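You operate a simulated robot arm through the tools that you are given. There is no shell and no other tool. Be economical: measure what you need, move in short steps, check, and stop when the job is done.

You run a simulated robot arm. Do the job below in one go: nothing can be reset, and whatever is moved stays where it is left.

JOB
Brush the dust off the latched board, free it and lay it in the green tray.
Fine: brush back.

It is judged by the outcome, as a careful person would: the job done as asked, and still so three seconds after it is handed in. It fails if anything else is knocked over, pushed out of place, dropped, spilled or broken.

ROBOT AND FRAMES
A 6-joint arm with a two-finger parallel gripper, fixed in place. Base frame: the origin is at the foot of the arm, x ahead of it, y to its left, z up; the work surface is at about z = 0. Lengths are in m, angles in rad, forces in N, time in s.
With the tool pointing down near the work surface it reaches from about 0.12 to 0.5 m from the base axis. Its first joint turns from -1.257 to 1.257 rad. Payload 0.65 kg.
The TCP is the grasp point between the finger pads, 0.025 m short of the fingertips. In the tool frame z runs along the fingers and y along their closing line. Largest opening 0.076 m; finger width 0.018, thickness 0.01; the body of the gripper, 0.036 by 0.078 m, starts 0.045 m behind the TCP.
Orientation is that of the tool frame in the base frame, as [roll, pitch, yaw] about the fixed x, y, z axes, in that order (R = Rz(yaw) Ry(pitch) Rx(roll)). With the fingers straight down and closing along the base's y, the tool's x points along the base's -x, its y along +y and its z along -z.

CONTROLS
- The arm moves only by the tool apply_moves. Its argument "series" is one flat list of numbers, 7 for each row, row after row: the gripper command, from -1 (fully open) to 1 (shut), values between in proportion, then the shift along the base's x, y, z in units of 50 mm (1.0 is 50 mm), then the turn, a rotation vector about the base's x, y, z in units of 4 degrees (1.0 is 4 degrees). In form: [grip, tx, ty, tz, wx, wy, wz, grip, tx, ty, tz, wx, wy, wz, ...]. A call has 1 to 8 rows; each row shifts and turns the commanded pose from where the row before left it. A call with a number of a shift or a turn outside -1 to 1 is refused whole. Each row takes 0.2 s and may step no farther than 0.05 m and 0.15 rad from the row before; otherwise, or with a gripper value out of range, the whole call is refused. A pose out of reach is approached as far as the arm can. The call stops where the force on the tool passes 40 N (or 10 N more than at its start, if that is more) or the arm is blocked; 0.2 s more then pass. The fingers move at their own pace (about 0.108 m/s each) and stop on an object; they squeeze with about 27 N. The grip force told is the motor's: it shows also when the fingers shut on nothing. Time passes only in rows, and 0.2 s behind the last, so rows that do not move let the fingers close. It gives the time, the measured TCP pose, the force on the tool (base axes), the opening and the grip force at its end, in the units of the frame above (readings bear some noise), and new pictures: "pictures" is both (left out), scene, wrist or none.
- Cameras (640 x 400 px; columns grow to the right, rows downward): "scene" is fixed at [0.0706, 0.2813, 0.4177]; the picture's right is [-0.63, -0.77, 0.00], its down [-0.33, 0.27, -0.90] and it looks along [0.70, -0.57, -0.43] (base axes); focal length 214 px, centre (320, 200). "wrist" rides on the gripper at [0.058, 0.011, -0.081] in the tool frame; the picture's right is [-0.18, 0.98, 0.00], its down [-0.75, -0.14, -0.64] and it looks along [-0.63, -0.12, 0.77] (tool axes); focal length 243 px, centre (320, 200). There is no depth. A picture from a camera that has moved, and an enlarged one, comes with that camera's place and axes in the base frame and with its lens.
- inspect(camera, box): a new picture of the part [left, top, right, bottom] of that camera's present view, enlarged. The clock stands still meanwhile.
- finish_job(): hands the job in; it is judged then, once.

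Work in short steps. Places have to be worked out from the pictures, the camera data and where the tool is seen: move nearer, look again, correct. Check each grasp and each placing, and mend what went wrong. You have 120 turns and 200 pictures in all, those below and enlarged ones among them. Open the gripper and draw the arm clear of the work before you hand the job in, unless the task says otherwise; then end with one line.

The tools are called after "Request:" by a JSON object that holds its "fn" and its "kwargs". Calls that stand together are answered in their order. apply_moves: Moves the arm, as the interface text tells. Its arguments: {"type":"object","properties":{"series":{"type":"array"},"pictures":{"type":"string","enum":["both","scene","wrist","none"]}},"required":["series"]} The other tools are called the same way: inspect (camera, box) takes an enlarged picture of a part of a camera's view; finish_job () hands the job in.

At the start:

```text
clock: 0.0
tcp_pos: [0.3184, 0.0282, 0.3159]
orientation: [3.141, -0.001, 3.141]
force: [0.1, 0.8, -0.4]
width: 0.0761
grasp_force: 0.1
```

scene: 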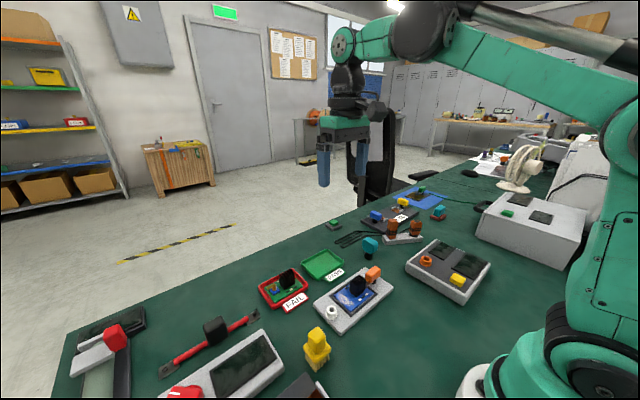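
wrist: 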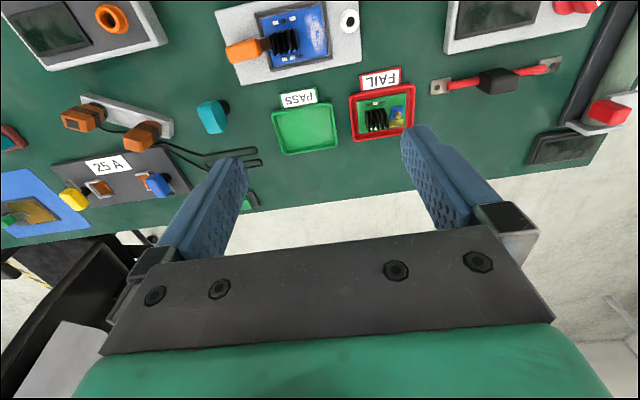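

The scene shows a blue board in a white fixture with an orange latch, a green PASS tray and several tools. I'll enlarge the relevant parts.

Request:
{"fn": "inspect", "kwargs": {"camera": "scene", "box": [250, 240, 410, 340]}}

Request:
{"fn": "inspect", "kwargs": {"camera": "wrist", "box": [180, 0, 420, 150]}}

Request:
{"fn": "inspect", "kwargs": {"camera": "scene", "box": [320, 170, 480, 270]}}

Request:
{"fn": "inspect", "kwargs": {"camera": "scene", "box": [60, 290, 340, 400]}}

```text
4.00 times, centred on (330, 290) of scene
camera zoom: at [0.0706, 0.2813, 0.4177], right [-0.63, -0.77, 0.0], down [-0.33, 0.27, -0.9], along [0.7, -0.57, -0.43], focal length 858 px, centre (280, -160)
```

zoom: 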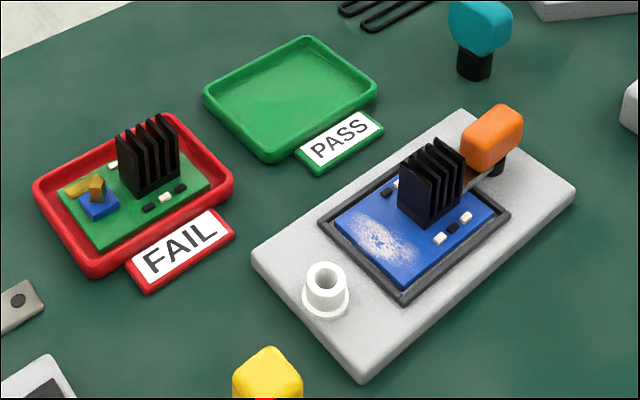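

```text
2.67 times, centred on (300, 75) of wrist
camera zoom: at [0.2609, 0.0393, 0.3963], right [0.18, 0.98, 0.0], down [0.75, -0.14, 0.64], along [0.63, -0.12, -0.77], focal length 647 px, centre (373, 533)
```

zoom: 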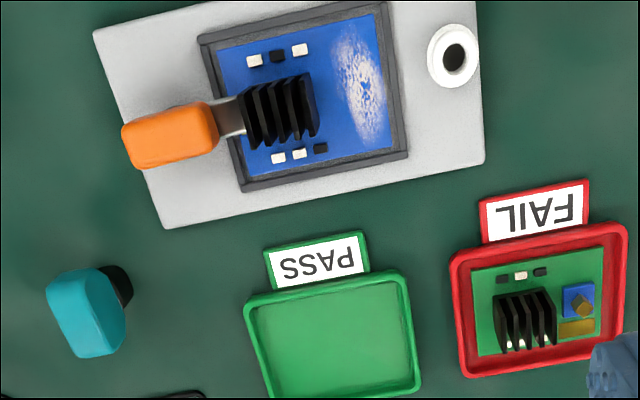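

```text
4.00 times, centred on (400, 220) of scene
camera zoom: at [0.0706, 0.2813, 0.4177], right [-0.63, -0.77, 0.0], down [-0.33, 0.27, -0.9], along [0.7, -0.57, -0.43], focal length 858 px, centre (0, 120)
```

zoom: 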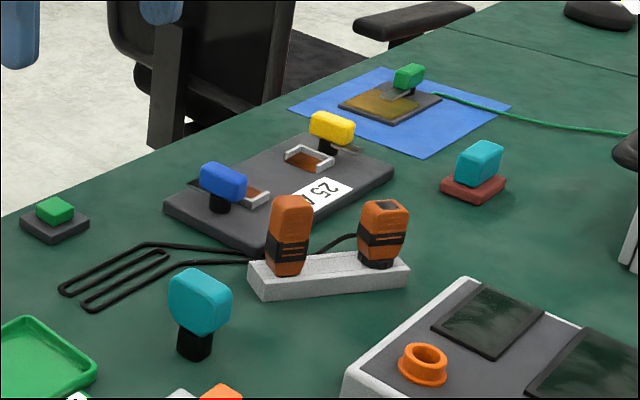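

```text
2.29 times, centred on (200, 345) of scene
camera zoom: at [0.0706, 0.2813, 0.4177], right [-0.63, -0.77, 0.0], down [-0.33, 0.27, -0.9], along [0.7, -0.57, -0.43], focal length 490 px, centre (594, -131)
```

zoom: 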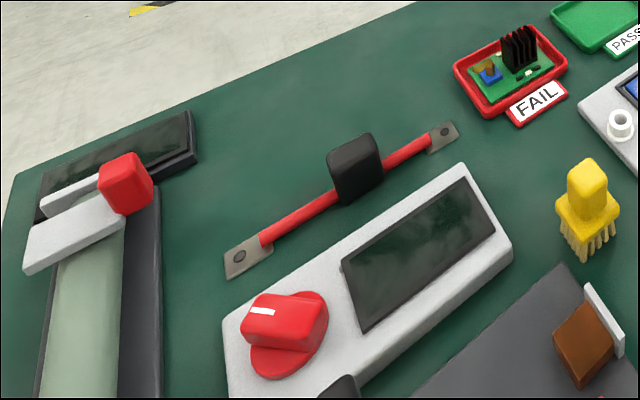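

Estimates: brush near (0.235, 0.15), board near (0.286, 0.01), tray near (0.42, -0.01). I'll draw back so that the wrist camera looks at the fixture and brush.

Request:
{"fn": "apply_moves", "kwargs": {"series": [-1, -1, 0.3, 0, 0, 0, 0, -1, -1, 0.3, 0, 0, 0, 0, -1, -0.8, 0.2, -0.5, 0, 0, 0, -1, 0, 0, 0, 0, 0, 0]}}

```text
refused: row 1 steps farther than a row can; nothing moved
```

The diagonal step was too long; I'll use smaller rows.

Request:
{"fn": "apply_moves", "kwargs": {"series": [-1, -0.9, 0.3, 0, 0, 0, 0, -1, -0.9, 0.3, 0, 0, 0, 0, -1, -0.8, 0.2, -0.4, 0, 0, 0, -1, 0, 0, 0, 0, 0, 0]}}

```text
clock: 1.0
tcp_pos: [0.1908, 0.0679, 0.2931]
orientation: [-3.141, 0.0, 3.141]
force: [-0.8, 0.6, -0.6]
width: 0.076
grasp_force: 0.1
camera wrist: at [0.1325, 0.0787, 0.3734], right [0.18, 0.98, 0.0], down [0.75, -0.14, 0.64], along [0.63, -0.12, -0.77], focal length 243 px, centre (320, 200)
```

scene: 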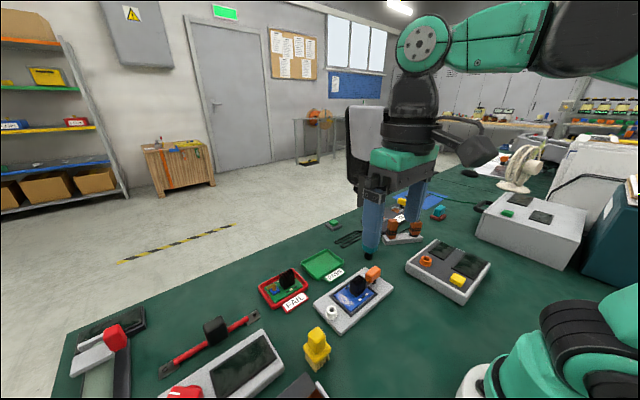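
wrist: 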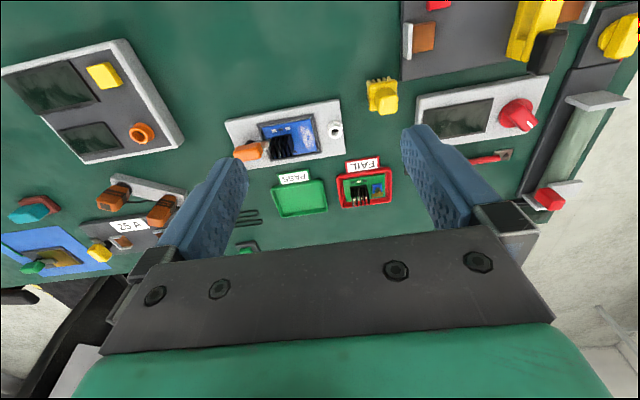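

Now a closer look at the fixture and brush from here.

Request:
{"fn": "inspect", "kwargs": {"camera": "wrist", "box": [215, 60, 415, 185]}}

Request:
{"fn": "inspect", "kwargs": {"camera": "scene", "box": [280, 255, 400, 330]}}

Request:
{"fn": "inspect", "kwargs": {"camera": "scene", "box": [270, 310, 366, 370]}}

```text
3.20 times, centred on (315, 122) of wrist
camera zoom: at [0.1325, 0.0787, 0.3734], right [0.18, 0.98, 0.0], down [0.75, -0.14, 0.64], along [0.63, -0.12, -0.77], focal length 776 px, centre (336, 448)
```

zoom: 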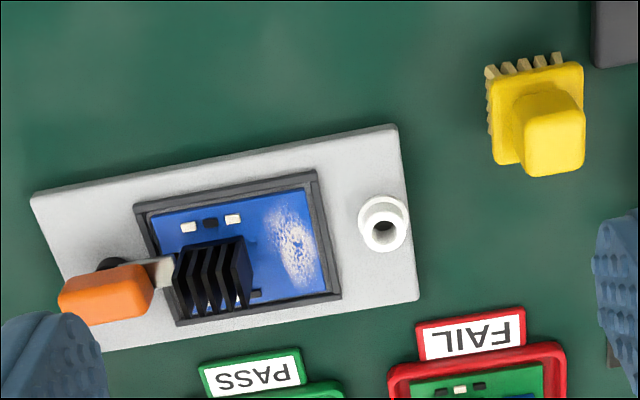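

```text
5.33 times, centred on (340, 292) of scene
camera zoom: at [0.0706, 0.2813, 0.4177], right [-0.63, -0.77, 0.0], down [-0.33, 0.27, -0.9], along [0.7, -0.57, -0.43], focal length 1144 px, centre (213, -293)
```

zoom: 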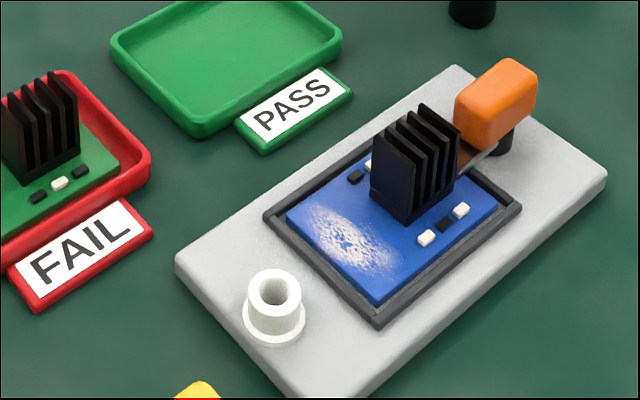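

```text
6.67 times, centred on (318, 340) of scene
camera zoom: at [0.0706, 0.2813, 0.4177], right [-0.63, -0.77, 0.0], down [-0.33, 0.27, -0.9], along [0.7, -0.57, -0.43], focal length 1430 px, centre (333, -733)
```

zoom: 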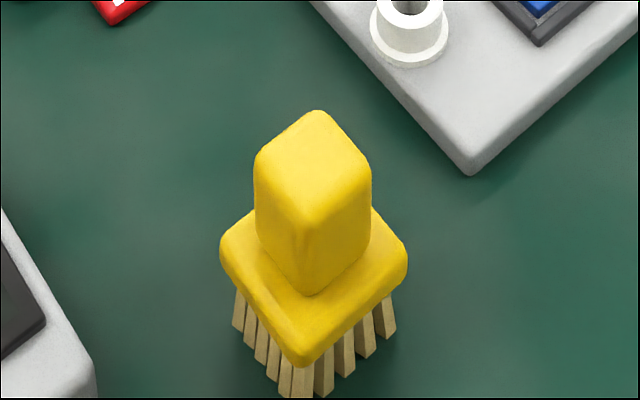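

Triangulating: brush handle is a ~20 mm block centred at (0.251, 0.142), z about 0.034–0.062; board about x 0.266–0.321, y −0.038–0.04, top z≈0.018. I'll drop down for a closer look at latch and heatsink.

Request:
{"fn": "apply_moves", "kwargs": {"series": [-1, -0.3, -0.3, -0.8, 0, 0, 0, -1, -0.1, -0.3, -0.8, 0, 0, 0, -1, 0, 0, 0, 0, 0, 0], "pictures": "wrist"}}

Request:
{"fn": "inspect", "kwargs": {"camera": "wrist", "box": [200, 40, 440, 190]}}

Request:
{"fn": "inspect", "kwargs": {"camera": "scene", "box": [330, 250, 410, 300]}}

```text
clock: 1.8
tcp_pos: [0.1689, 0.0368, 0.2131]
orientation: [-3.141, -0.001, -3.141]
force: [0.4, 0.1, 0.1]
width: 0.0761
grasp_force: 0.1
camera wrist: at [0.1123, 0.0488, 0.2936], right [0.18, 0.98, 0.0], down [0.75, -0.14, 0.64], along [0.63, -0.12, -0.77], focal length 243 px, centre (320, 200)
```

wrist: 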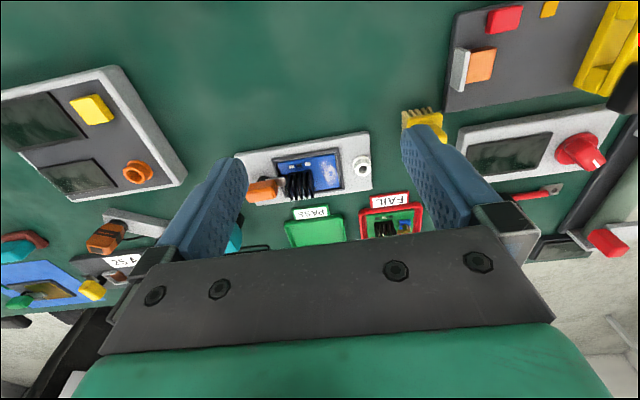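

```text
2.67 times, centred on (320, 115) of wrist
camera zoom: at [0.1123, 0.0488, 0.2936], right [0.18, 0.98, 0.0], down [0.75, -0.14, 0.64], along [0.63, -0.12, -0.77], focal length 647 px, centre (320, 427)
```

zoom: 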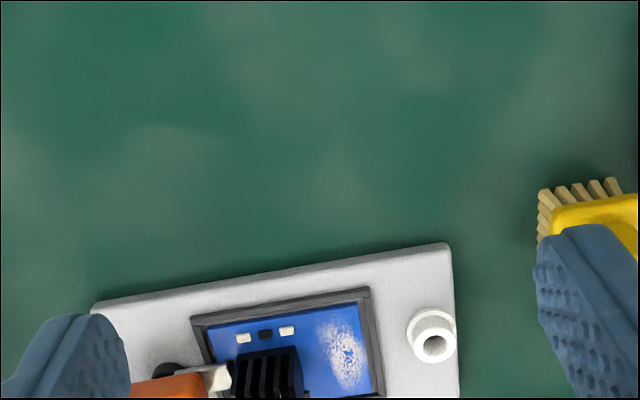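

```text
8.00 times, centred on (370, 275) of scene
camera zoom: at [0.0706, 0.2813, 0.4177], right [-0.63, -0.77, 0.0], down [-0.33, 0.27, -0.9], along [0.7, -0.57, -0.43], focal length 1716 px, centre (-80, -400)
```

zoom: 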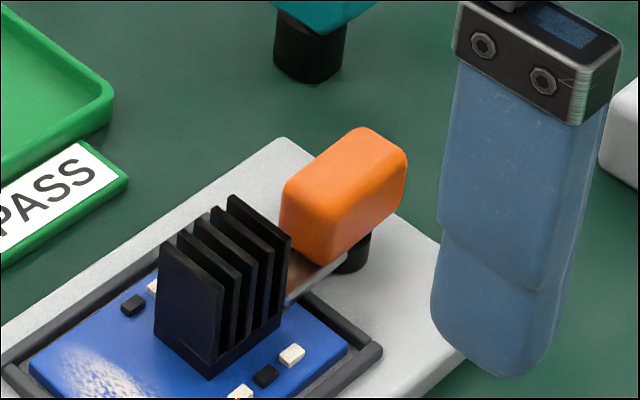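

The latch looks like a swivel: orange handle on a black post near (0.294, −0.066) with its tongue over the board. First the brush: I move above it, fingers partly open to keep clear of the nearby panel.

Request:
{"fn": "apply_moves", "kwargs": {"series": [-0.2, 0.5, 0.7, -0.4, 0, 0, 0, -0.2, 0.6, 0.7, -0.3, 0, 0, 0, -0.2, 0.54, 0.7, -0.4, 0, 0, 0, -0.2, 0, 0, 0, 0, 0, 0]}}

Request:
{"fn": "inspect", "kwargs": {"camera": "scene", "box": [250, 270, 410, 370]}}

```text
clock: 2.8
tcp_pos: [0.2527, 0.1434, 0.1608]
orientation: [3.141, -0.002, 3.141]
force: [-0.6, 0.2, 0.3]
width: 0.0456
grasp_force: 0.1
camera wrist: at [0.1951, 0.1546, 0.2415], right [0.18, 0.98, 0.0], down [0.75, -0.14, 0.64], along [0.63, -0.12, -0.77], focal length 243 px, centre (320, 200)
```

scene: 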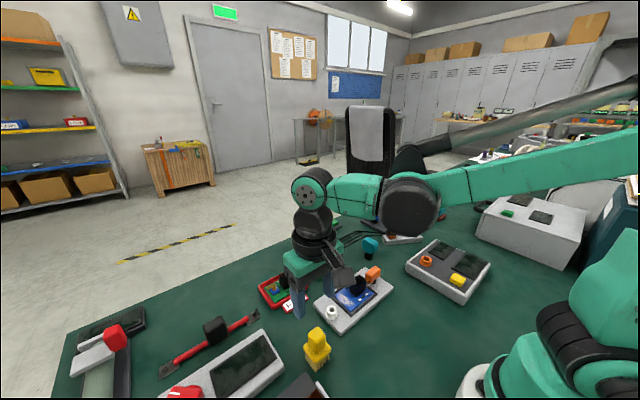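
wrist: 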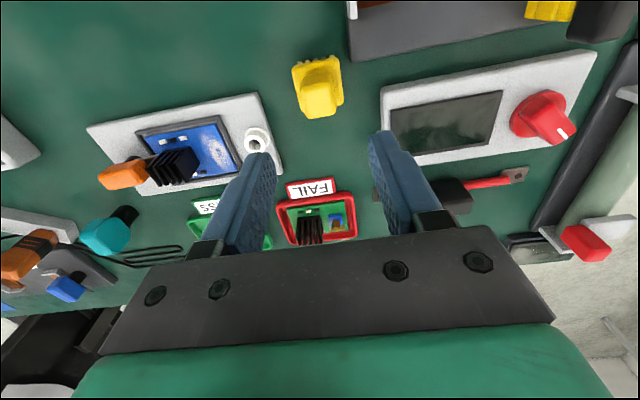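

```text
4.00 times, centred on (330, 320) of scene
camera zoom: at [0.0706, 0.2813, 0.4177], right [-0.63, -0.77, 0.0], down [-0.33, 0.27, -0.9], along [0.7, -0.57, -0.43], focal length 858 px, centre (280, -280)
```

zoom: 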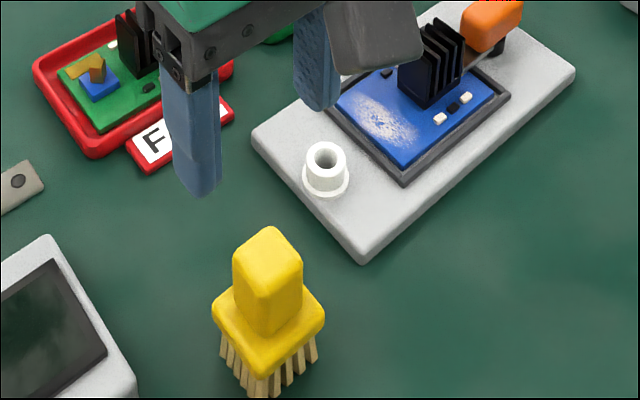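

New view confirms handle at (0.251, 0.142). I lower to just above it in two stages, looking midway.

Request:
{"fn": "apply_moves", "kwargs": {"series": [-0.2, -0.03, -0.03, -0.8, 0, 0, 0, -0.2, 0, 0, -0.4, 0, 0, 0, -0.2, 0, 0, 0, 0, 0, 0]}}

Request:
{"fn": "inspect", "kwargs": {"camera": "scene", "box": [262, 300, 374, 370]}}

```text
clock: 3.6
tcp_pos: [0.2505, 0.1422, 0.0994]
orientation: [3.14, 0.002, -3.141]
force: [0.0, 0.2, -0.3]
width: 0.0458
grasp_force: 0.1
camera wrist: at [0.193, 0.1526, 0.1804], right [0.18, 0.98, 0.0], down [0.75, -0.14, 0.64], along [0.63, -0.12, -0.77], focal length 243 px, centre (320, 200)
```

scene: 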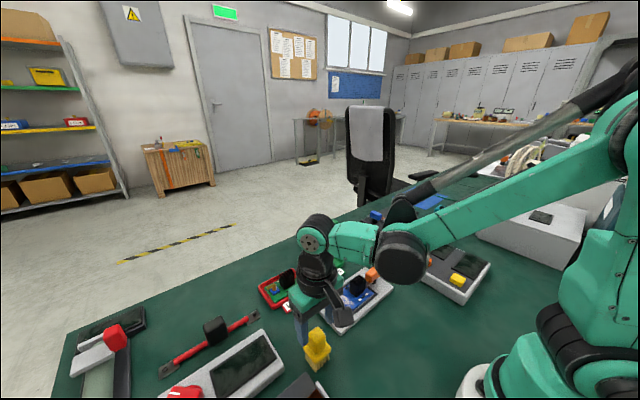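
wrist: 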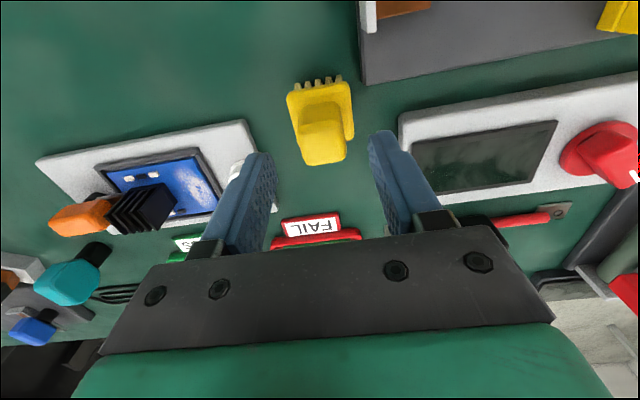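

```text
5.71 times, centred on (318, 335) of scene
camera zoom: at [0.0706, 0.2813, 0.4177], right [-0.63, -0.77, 0.0], down [-0.33, 0.27, -0.9], along [0.7, -0.57, -0.43], focal length 1226 px, centre (331, -571)
```

zoom: 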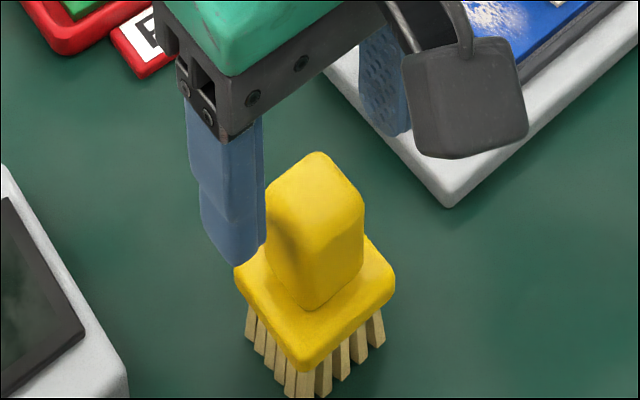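

Aligned. I descend to z≈0.063 with a 2 mm forward correction and close on the handle.

Request:
{"fn": "apply_moves", "kwargs": {"series": [-0.2, 0.04, 0, -0.5, 0, 0, 0, -0.2, 0, 0, -0.23, 0, 0, 0, -0.2, 0, 0, 0, 0, 0, 0, 1, 0, 0, 0, 0, 0, 0, 1, 0, 0, 0, 0, 0, 0]}}

Request:
{"fn": "inspect", "kwargs": {"camera": "scene", "box": [262, 300, 374, 370]}}

```text
clock: 4.8
tcp_pos: [0.2516, 0.141, 0.0635]
orientation: [-3.141, 0.003, 3.142]
force: [0.6, 0.2, -0.1]
width: 0.0233
grasp_force: 27.1
camera wrist: at [0.1942, 0.1531, 0.144], right [0.18, 0.98, 0.0], down [0.75, -0.14, 0.64], along [0.63, -0.12, -0.77], focal length 243 px, centre (320, 200)
```

scene: 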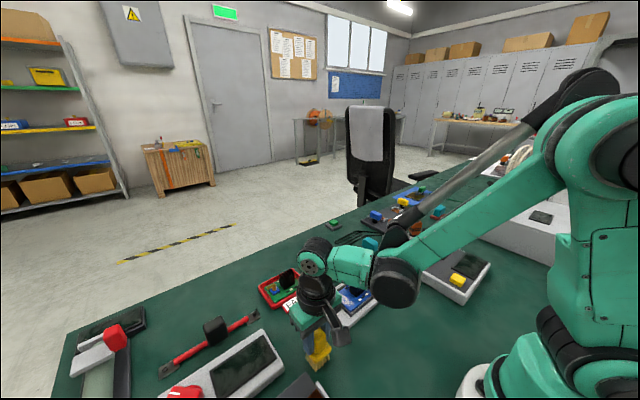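
wrist: 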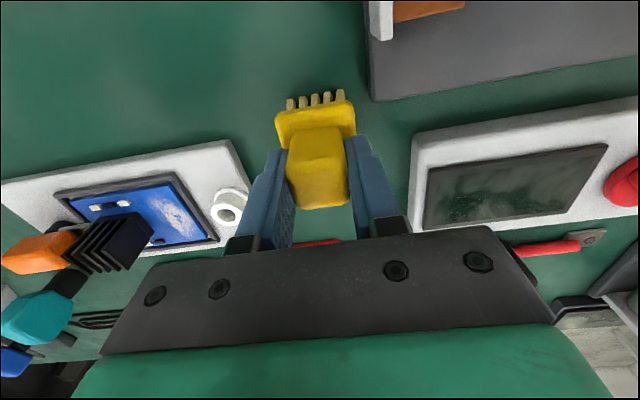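

```text
5.71 times, centred on (318, 335) of scene
camera zoom: at [0.0706, 0.2813, 0.4177], right [-0.63, -0.77, 0.0], down [-0.33, 0.27, -0.9], along [0.7, -0.57, -0.43], focal length 1226 px, centre (331, -571)
```

zoom: 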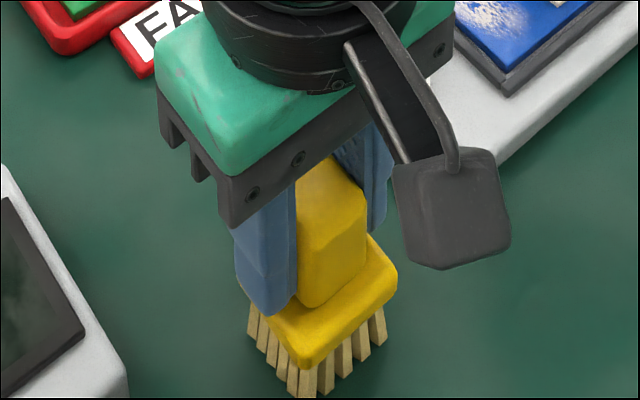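

Brush gripped (23 mm, upright). Home spot is TCP (0.2516, 0.141, 0.0635). The dust lies around (0.293, 0.027), heatsink to y≈0.007, top z≈0.05. I lift and carry the brush over the dust, staying high.

Request:
{"fn": "apply_moves", "kwargs": {"series": [1, 0, 0, 0.6, 0, 0, 0, 1, 0, 0, 0.7, 0, 0, 0, 1, 0.2, -0.8, 0.1, 0, 0, 0, 1, 0.27, -0.8, 0, 0, 0, 0, 1, 0.2, -0.64, 0, 0, 0, 0, 1, 0, 0, -0.4, 0, 0, 0, 1, 0, 0, 0, 0, 0, 0]}}

Request:
{"fn": "inspect", "kwargs": {"camera": "scene", "box": [290, 240, 402, 310]}}

Request:
{"fn": "inspect", "kwargs": {"camera": "wrist", "box": [210, 70, 402, 190]}}

```text
clock: 6.4
tcp_pos: [0.2857, 0.0289, 0.1152]
orientation: [-3.141, 0.001, -3.141]
force: [-0.1, 0.0, -0.5]
width: 0.0231
grasp_force: 27.2
camera wrist: at [0.2273, 0.0399, 0.1959], right [0.18, 0.98, 0.0], down [0.75, -0.14, 0.64], along [0.63, -0.12, -0.77], focal length 243 px, centre (320, 200)
```

scene: 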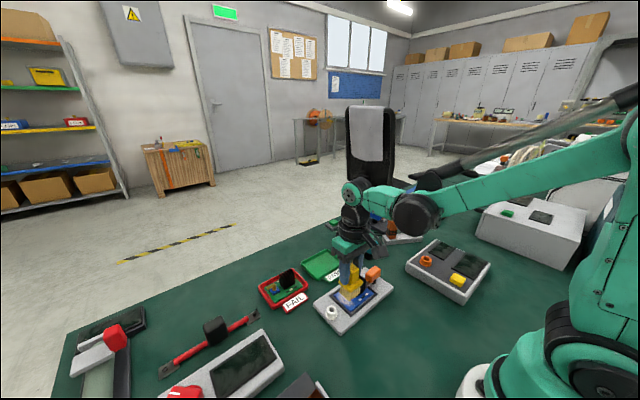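
wrist: 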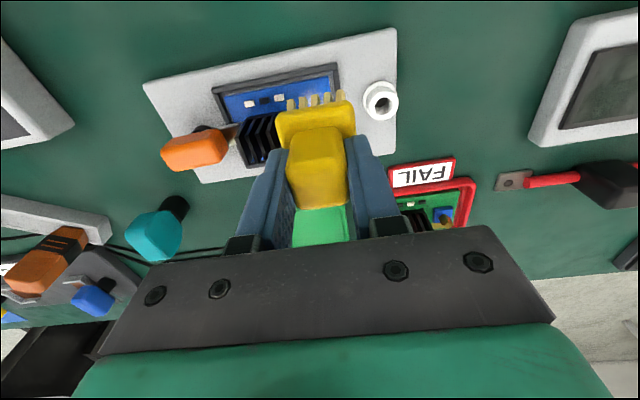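

```text
5.71 times, centred on (346, 275) of scene
camera zoom: at [0.0706, 0.2813, 0.4177], right [-0.63, -0.77, 0.0], down [-0.33, 0.27, -0.9], along [0.7, -0.57, -0.43], focal length 1226 px, centre (171, -229)
```

zoom: 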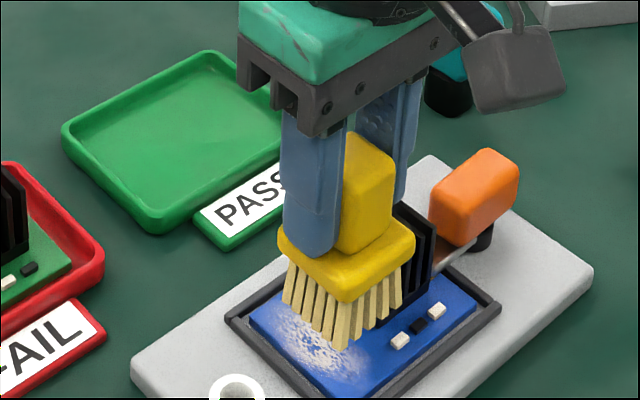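

```text
3.33 times, centred on (306, 130) of wrist
camera zoom: at [0.2273, 0.0399, 0.1959], right [0.18, 0.98, 0.0], down [0.75, -0.14, 0.64], along [0.63, -0.12, -0.77], focal length 809 px, centre (367, 433)
```

zoom: 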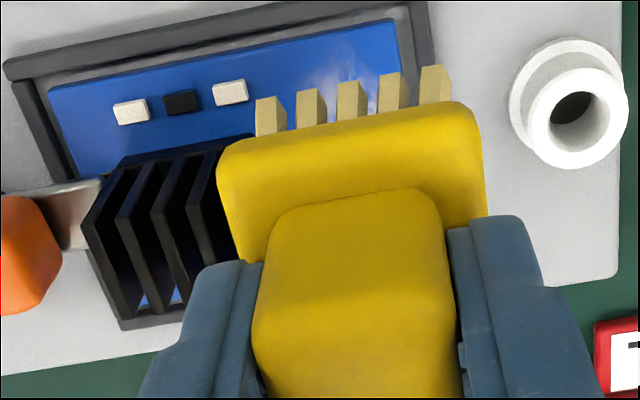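

Brush sits over the dust with a few mm clearance from the heatsink. I lower it gently toward the board surface.

Request:
{"fn": "apply_moves", "kwargs": {"series": [1, 0, 0, -0.4, 0, 0, 0, 1, 0, 0, -0.2, 0, 0, 0, 1, 0, 0, 0, 0, 0, 0], "pictures": "none"}}

Request:
{"fn": "inspect", "kwargs": {"camera": "scene", "box": [310, 260, 390, 310]}}

```text
clock: 7.2
tcp_pos: [0.2836, 0.0308, 0.0841]
orientation: [-3.141, 0.003, -3.14]
force: [0.5, 0.2, -0.2]
width: 0.0231
grasp_force: 27.0
```

```text
8.00 times, centred on (350, 285) of scene
camera zoom: at [0.0706, 0.2813, 0.4177], right [-0.63, -0.77, 0.0], down [-0.33, 0.27, -0.9], along [0.7, -0.57, -0.43], focal length 1716 px, centre (80, -480)
```

zoom: 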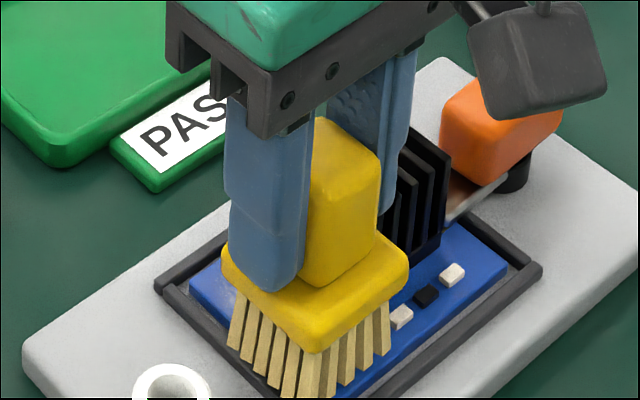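

Bristles are a couple of mm above the board. Lower 3 mm and sweep along x with small force-monitored strokes.

Request:
{"fn": "apply_moves", "kwargs": {"series": [1, 0, 0, -0.06, 0, 0, 0, 1, 0.2, 0, 0, 0, 0, 0, 1, 0.2, 0, 0, 0, 0, 0, 1, 0, 0, 0, 0, 0, 0], "pictures": "none"}}

Request:
{"fn": "inspect", "kwargs": {"camera": "scene", "box": [310, 260, 390, 310]}}

```text
clock: 8.2
tcp_pos: [0.3044, 0.0301, 0.0823]
orientation: [3.141, 0.001, 3.141]
force: [0.0, 0.4, -0.7]
width: 0.0231
grasp_force: 26.7
```

```text
8.00 times, centred on (350, 285) of scene
camera zoom: at [0.0706, 0.2813, 0.4177], right [-0.63, -0.77, 0.0], down [-0.33, 0.27, -0.9], along [0.7, -0.57, -0.43], focal length 1716 px, centre (80, -480)
```

zoom: 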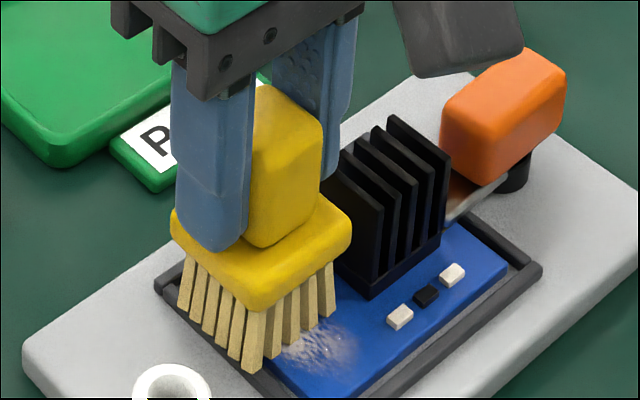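

The dust looks fainter already, no contact force. I lower 1.5 mm and stroke back and forth.

Request:
{"fn": "apply_moves", "kwargs": {"series": [1, 0, 0, -0.03, 0, 0, 0, 1, -0.2, 0, 0, 0, 0, 0, 1, -0.2, 0, 0, 0, 0, 0, 1, -0.12, 0, 0, 0, 0, 0, 1, 0.25, 0, 0, 0, 0, 0, 1, 0.25, 0, 0, 0, 0, 0, 1, 0, 0, 0, 0, 0, 0], "pictures": "none"}}

Request:
{"fn": "inspect", "kwargs": {"camera": "scene", "box": [310, 260, 390, 310]}}

```text
clock: 9.8
tcp_pos: [0.3046, 0.0306, 0.08]
orientation: [-3.141, 0.001, -3.141]
force: [-0.4, 0.1, -0.5]
width: 0.0235
grasp_force: 26.8
```

```text
8.00 times, centred on (350, 285) of scene
camera zoom: at [0.0706, 0.2813, 0.4177], right [-0.63, -0.77, 0.0], down [-0.33, 0.27, -0.9], along [0.7, -0.57, -0.43], focal length 1716 px, centre (80, -480)
```

zoom: 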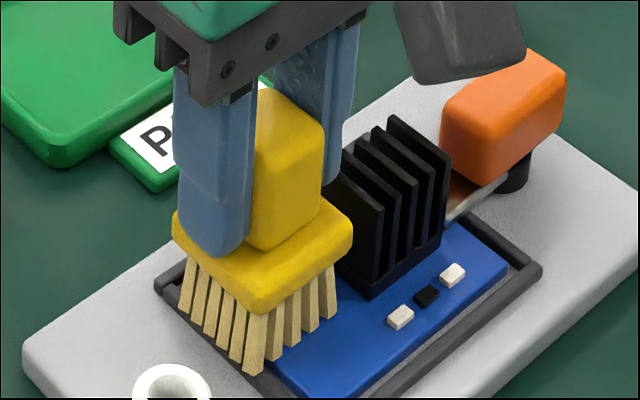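

Near half is clean. Another couple of strokes covering the far end, ending at the near end, then look at the far part.

Request:
{"fn": "apply_moves", "kwargs": {"series": [1, 0.12, 0, 0, 0, 0, 0, 1, -0.25, 0, 0, 0, 0, 0, 1, 0.25, 0, 0, 0, 0, 0, 1, -0.3, 0, 0, 0, 0, 0, 1, -0.3, 0, 0, 0, 0, 0, 1, 0, 0, 0.6, 0, 0, 0, 1, 0, 0.6, 0.4, 0, 0, 0, 1, 0, 0, 0, 0, 0, 0], "pictures": "none"}}

Request:
{"fn": "inspect", "kwargs": {"camera": "scene", "box": [310, 260, 390, 310]}}

Request:
{"fn": "inspect", "kwargs": {"camera": "wrist", "box": [180, 50, 372, 170]}}

```text
clock: 11.6
tcp_pos: [0.2799, 0.0609, 0.1279]
orientation: [-3.141, 0.002, 3.141]
force: [0.6, 0.5, -0.6]
width: 0.0231
grasp_force: 27.3
```

```text
8.00 times, centred on (350, 285) of scene
camera zoom: at [0.0706, 0.2813, 0.4177], right [-0.63, -0.77, 0.0], down [-0.33, 0.27, -0.9], along [0.7, -0.57, -0.43], focal length 1716 px, centre (80, -480)
```

zoom: 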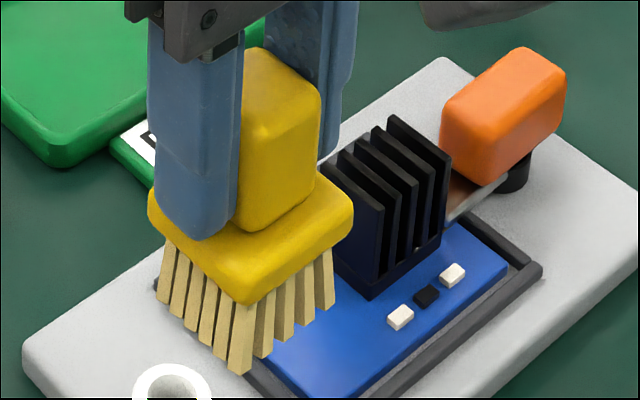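

```text
3.33 times, centred on (276, 110) of wrist
camera zoom: at [0.2225, 0.0715, 0.2092], right [0.18, 0.98, 0.0], down [0.75, -0.14, 0.64], along [0.63, -0.12, -0.77], focal length 809 px, centre (467, 500)
```

zoom: 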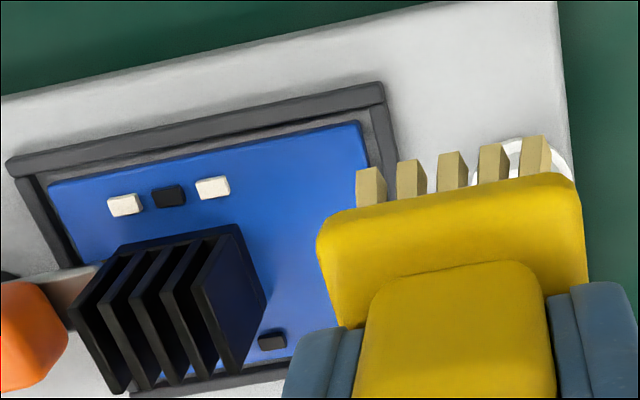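

Board looks clean. I carry the brush back to exactly its original spot.

Request:
{"fn": "apply_moves", "kwargs": {"series": [1, -0.2, 0.8, 0, 0, 0, 0, 1, -0.37, 0.84, 0, 0, 0, 0, 1, 0, 0, 0, 0, 0, 0, 1, 0, 0, -0.7, 0, 0, 0, 1, 0, 0, -0.4, 0, 0, 0, 1, 0, 0, -0.15, 0, 0, 0, 1, 0, 0, 0, 0, 0, 0]}}

Request:
{"fn": "inspect", "kwargs": {"camera": "scene", "box": [262, 300, 374, 370]}}

```text
clock: 13.2
tcp_pos: [0.2491, 0.1418, 0.0677]
orientation: [-3.141, 0.0, 3.14]
force: [-0.3, 0.8, -0.7]
width: 0.0232
grasp_force: 26.6
camera wrist: at [0.1924, 0.1529, 0.1479], right [0.18, 0.98, 0.0], down [0.75, -0.14, 0.64], along [0.63, -0.12, -0.77], focal length 243 px, centre (320, 200)
```

scene: 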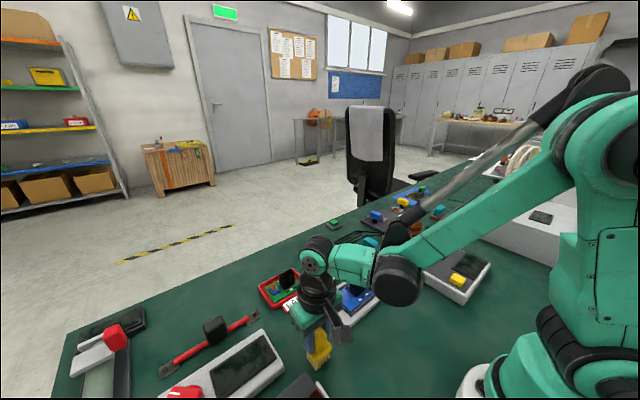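
wrist: 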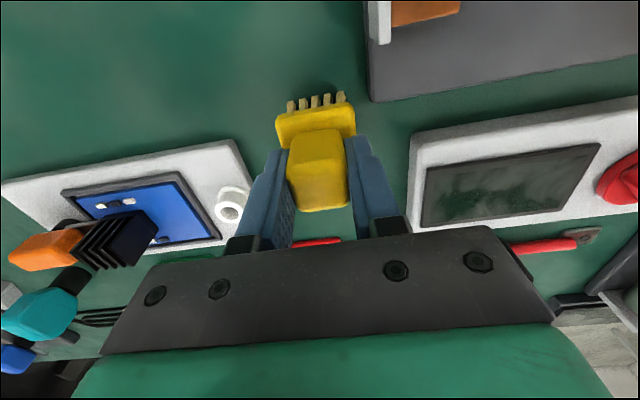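

```text
5.71 times, centred on (318, 335) of scene
camera zoom: at [0.0706, 0.2813, 0.4177], right [-0.63, -0.77, 0.0], down [-0.33, 0.27, -0.9], along [0.7, -0.57, -0.43], focal length 1226 px, centre (331, -571)
```

zoom: 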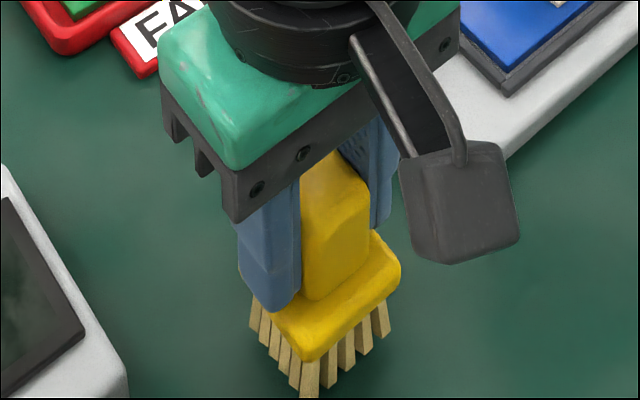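

About 3–4 mm remains; I lower 3 mm, settle and check contact before releasing.

Request:
{"fn": "apply_moves", "kwargs": {"series": [1, 0, 0, -0.06, 0, 0, 0, 1, 0, 0, 0, 0, 0, 0], "pictures": "none"}}

Request:
{"fn": "inspect", "kwargs": {"camera": "scene", "box": [262, 300, 374, 370]}}

```text
clock: 13.8
tcp_pos: [0.2497, 0.1422, 0.0643]
orientation: [3.141, 0.0, 3.139]
force: [0.2, 0.7, -0.7]
width: 0.0231
grasp_force: 26.7
```

```text
5.71 times, centred on (318, 335) of scene
camera zoom: at [0.0706, 0.2813, 0.4177], right [-0.63, -0.77, 0.0], down [-0.33, 0.27, -0.9], along [0.7, -0.57, -0.43], focal length 1226 px, centre (331, -571)
```

zoom: 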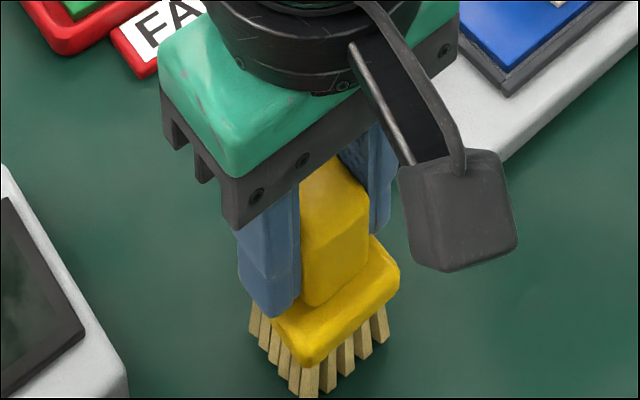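

Matches the original picture within ~1 mm. Lower 0.5 mm, open partly, rise and check.

Request:
{"fn": "apply_moves", "kwargs": {"series": [1, 0, 0, -0.01, 0, 0, 0, 0.1, 0, 0, 0, 0, 0, 0, -0.2, 0, 0, 0, 0, 0, 0, -0.2, 0, 0, 0.4, 0, 0, 0, -0.2, 0, 0, 0.7, 0, 0, 0, -0.2, 0, 0, 0.7, 0, 0, 0], "pictures": "wrist"}}

Request:
{"fn": "inspect", "kwargs": {"camera": "scene", "box": [270, 250, 414, 340]}}

```text
clock: 15.2
tcp_pos: [0.25, 0.1408, 0.1558]
orientation: [3.141, 0.0, 3.142]
force: [0.5, 0.0, 0.8]
width: 0.0455
grasp_force: 0.1
camera wrist: at [0.1927, 0.1522, 0.2358], right [0.18, 0.98, 0.0], down [0.75, -0.14, 0.64], along [0.63, -0.12, -0.77], focal length 243 px, centre (320, 200)
```

wrist: 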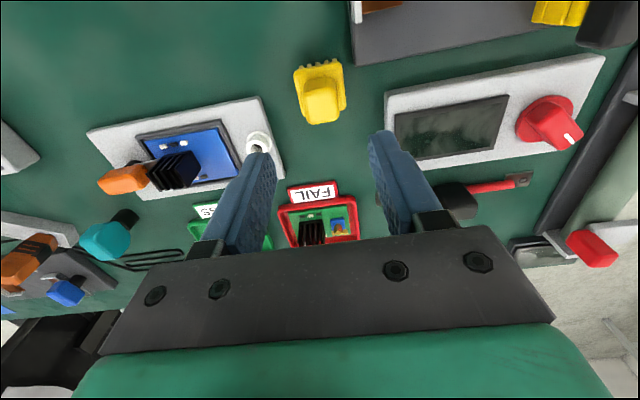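

```text
4.44 times, centred on (342, 295) of scene
camera zoom: at [0.0706, 0.2813, 0.4177], right [-0.63, -0.77, 0.0], down [-0.33, 0.27, -0.9], along [0.7, -0.57, -0.43], focal length 953 px, centre (222, -222)
```

zoom: 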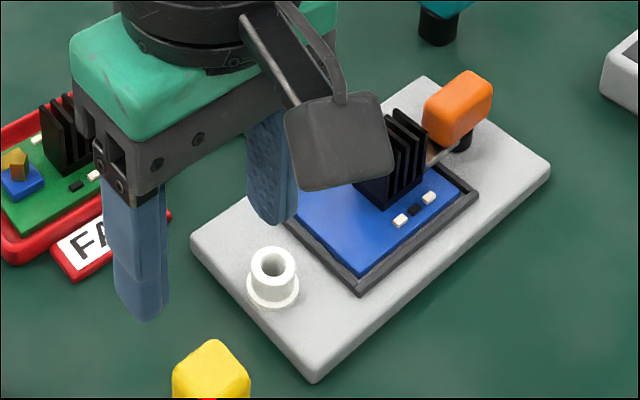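

Brush is back and upright. Now the latch: I turn the tool −90° about z while moving over the fixture so the fingers close along x across the handle.

Request:
{"fn": "apply_moves", "kwargs": {"series": [-0.5, 0.1, -0.3, 0.05, 0, 0, -1, -0.5, 0.1, -0.3, 0.05, 0, 0, -1, -0.5, 0.1, -0.3, 0, 0, 0, -1, -0.5, 0.1, -0.3, 0, 0, 0, -1, -0.5, 0.1, -0.3, 0, 0, 0, -1, -0.5, 0.1, -0.2, 0, 0, 0, -1, -0.5, 0.1, 0, 0, 0, 0, -1, -0.5, 0.1, 0, 0, 0, 0, -1], "pictures": "none"}}

Request:
{"fn": "apply_moves", "kwargs": {"series": [-0.5, 0, 0, 0, 0, 0, -1, -0.5, 0, 0, 0, 0, 0, -1, -0.5, 0, 0, 0, 0, 0, -1, -0.5, 0, 0, 0, 0, 0, -1, -0.5, 0, 0, 0, 0, 0, -1, -0.5, 0, 0, 0, 0, 0, -1, -0.5, 0, 0, 0, 0, 0, -1, -0.5, 0, 0, 0, 0, 0, -1], "pictures": "none"}}

Request:
{"fn": "apply_moves", "kwargs": {"series": [-0.5, 0, 0, 0, 0, 0, -1, -0.5, 0, 0, 0, 0, 0, -1, -0.5, 0, 0, 0, 0, 0, -1, -0.5, 0, 0, 0, 0, 0, -1, -0.5, 0, 0, 0, 0, 0, -1, -0.5, 0, 0, 0, 0, 0, -1, -0.5, 0, 0, 0, 0, 0, -0.5]}}

```text
clock: 17.0
tcp_pos: [0.2902, 0.0554, 0.1596]
orientation: [-3.141, 0.0, 2.581]
force: [0.6, -0.5, -0.7]
width: 0.0571
grasp_force: 0.0
```

```text
clock: 18.8
tcp_pos: [0.2899, 0.0568, 0.1588]
orientation: [3.142, 0.001, 2.025]
force: [-0.2, -0.3, -0.3]
width: 0.057
grasp_force: 0.1
```

```text
clock: 20.4
tcp_pos: [0.2908, 0.0573, 0.1583]
orientation: [3.14, -0.002, 1.569]
force: [0.4, -0.1, 0.3]
width: 0.0571
grasp_force: 0.1
camera wrist: at [0.3031, 0.1154, 0.2395], right [0.98, -0.19, 0.0], down [-0.14, -0.75, 0.64], along [-0.12, -0.63, -0.77], focal length 243 px, centre (320, 200)
```

scene: 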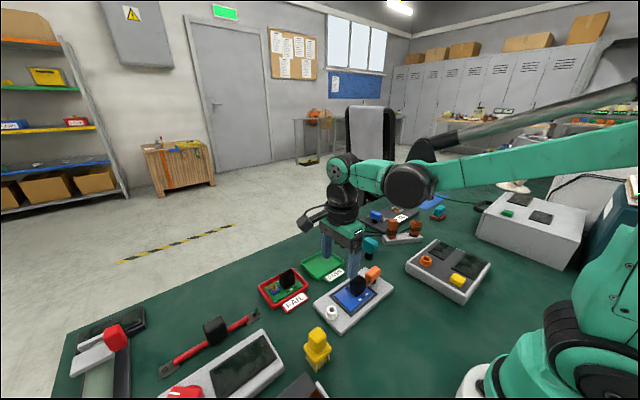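
wrist: 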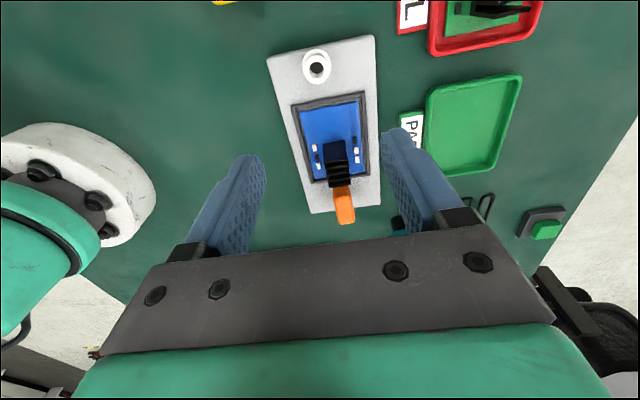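

Good view along the fixture; enlarge the latch.

Request:
{"fn": "inspect", "kwargs": {"camera": "wrist", "box": [264, 140, 408, 230]}}

Request:
{"fn": "inspect", "kwargs": {"camera": "scene", "box": [334, 250, 398, 290]}}

```text
4.44 times, centred on (336, 185) of wrist
camera zoom: at [0.3031, 0.1154, 0.2395], right [0.98, -0.19, 0.0], down [-0.14, -0.75, 0.64], along [-0.12, -0.63, -0.77], focal length 1078 px, centre (249, 267)
```

zoom: 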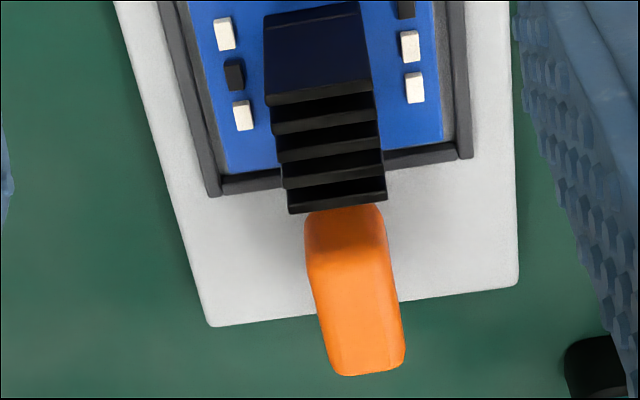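

```text
10.00 times, centred on (366, 270) of scene
camera zoom: at [0.0706, 0.2813, 0.4177], right [-0.63, -0.77, 0.0], down [-0.33, 0.27, -0.9], along [0.7, -0.57, -0.43], focal length 2145 px, centre (-140, -500)
```

zoom: 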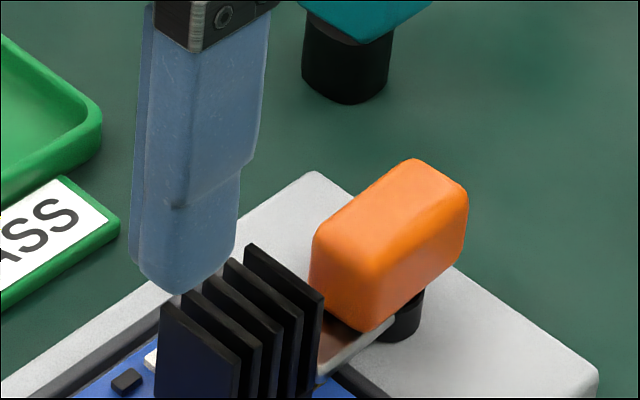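

Handle: centre ≈(0.295, −0.067), z 0.02–0.041, ~21 mm wide in x, with the post under its middle. I move above it and check alignment.

Request:
{"fn": "apply_moves", "kwargs": {"series": [-0.4, 0.04, -0.8, 0, 0, 0, 0, -0.4, 0.04, -0.8, 0, 0, 0, 0, -0.4, 0, -0.88, 0, 0, 0, 0, -0.4, 0, 0, -0.8, 0, 0, 0, -0.4, 0, 0, -0.4, 0, 0, 0, -0.4, 0, 0, 0, 0, 0, 0]}}

Request:
{"fn": "inspect", "kwargs": {"camera": "scene", "box": [326, 230, 422, 290]}}

Request:
{"fn": "inspect", "kwargs": {"camera": "wrist", "box": [230, 90, 422, 210]}}

```text
clock: 21.8
tcp_pos: [0.2938, -0.0692, 0.0962]
orientation: [-3.14, 0.001, 1.57]
force: [0.9, 0.6, -0.4]
width: 0.0532
grasp_force: 0.0
camera wrist: at [0.3056, -0.01, 0.1767], right [0.98, -0.18, 0.0], down [-0.14, -0.75, 0.64], along [-0.12, -0.63, -0.77], focal length 243 px, centre (320, 200)
```

scene: 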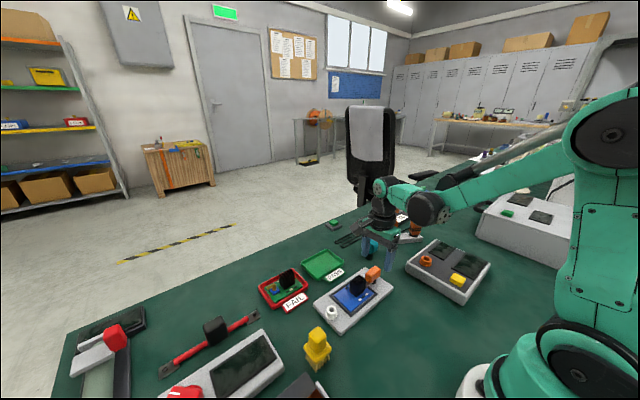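
wrist: 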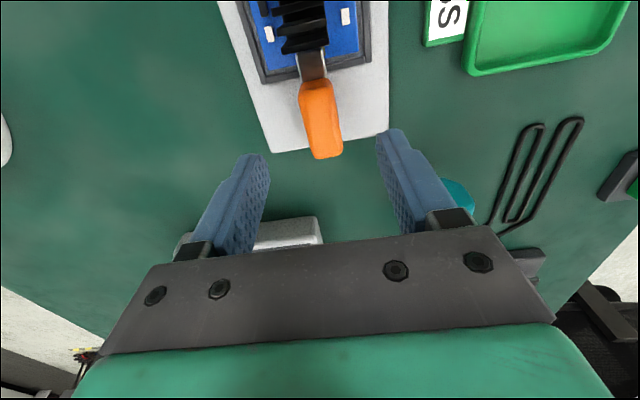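

```text
6.67 times, centred on (374, 260) of scene
camera zoom: at [0.0706, 0.2813, 0.4177], right [-0.63, -0.77, 0.0], down [-0.33, 0.27, -0.9], along [0.7, -0.57, -0.43], focal length 1430 px, centre (-40, -200)
```

zoom: 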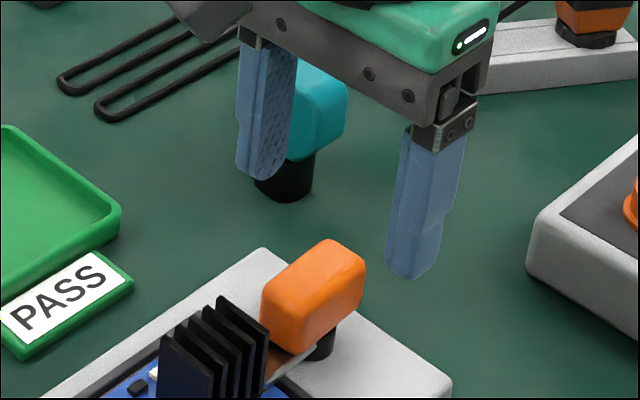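

```text
3.33 times, centred on (326, 150) of wrist
camera zoom: at [0.3056, -0.01, 0.1767], right [0.98, -0.18, 0.0], down [-0.14, -0.75, 0.64], along [-0.12, -0.63, -0.77], focal length 809 px, centre (300, 367)
```

zoom: 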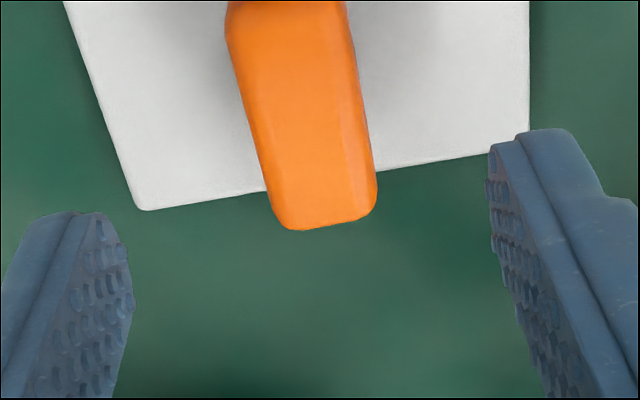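

Aligned. I descend to z≈0.043 and close on the handle.

Request:
{"fn": "apply_moves", "kwargs": {"series": [-0.4, 0.02, 0, -0.6, 0, 0, 0, -0.4, 0, 0, -0.44, 0, 0, 0, -0.4, 0, 0, 0, 0, 0, 0, 1, 0, 0, 0, 0, 0, 0, 1, 0, 0, 0, 0, 0, 0]}}

Request:
{"fn": "inspect", "kwargs": {"camera": "scene", "box": [326, 230, 422, 290]}}

```text
clock: 23.0
tcp_pos: [0.2937, -0.0678, 0.0464]
orientation: [3.141, 0.003, 1.57]
force: [0.8, -0.8, -19.9]
width: 0.0201
grasp_force: 37.6
camera wrist: at [0.3071, -0.0099, 0.1264], right [0.98, -0.18, 0.0], down [-0.14, -0.75, 0.64], along [-0.12, -0.63, -0.77], focal length 243 px, centre (320, 200)
```

scene: 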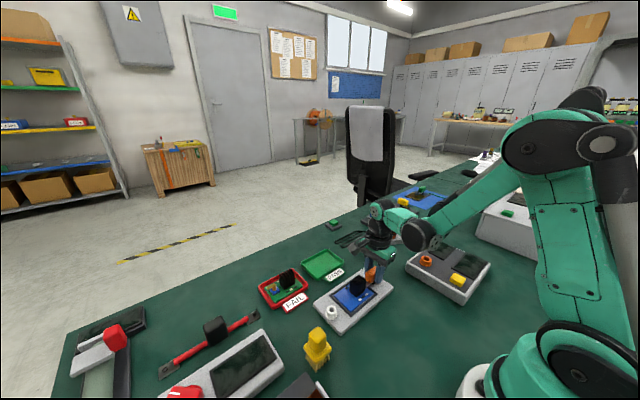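
wrist: 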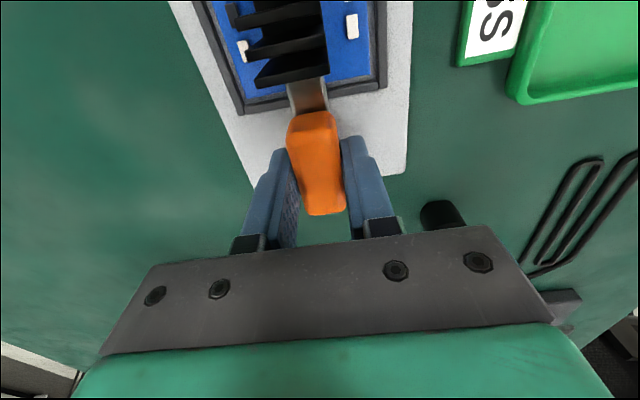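

```text
6.67 times, centred on (374, 260) of scene
camera zoom: at [0.0707, 0.2813, 0.4177], right [-0.63, -0.77, 0.0], down [-0.33, 0.27, -0.9], along [0.7, -0.57, -0.43], focal length 1430 px, centre (-40, -200)
```

zoom: 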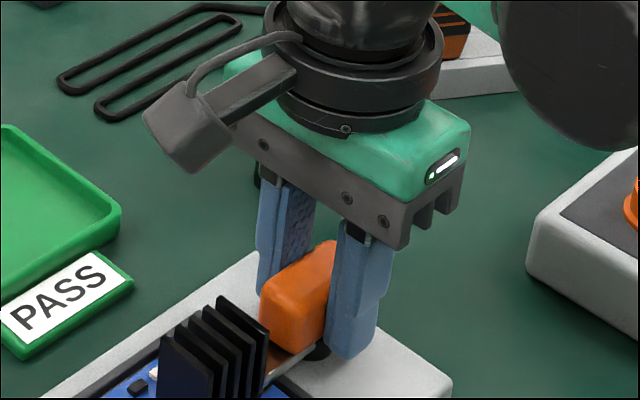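

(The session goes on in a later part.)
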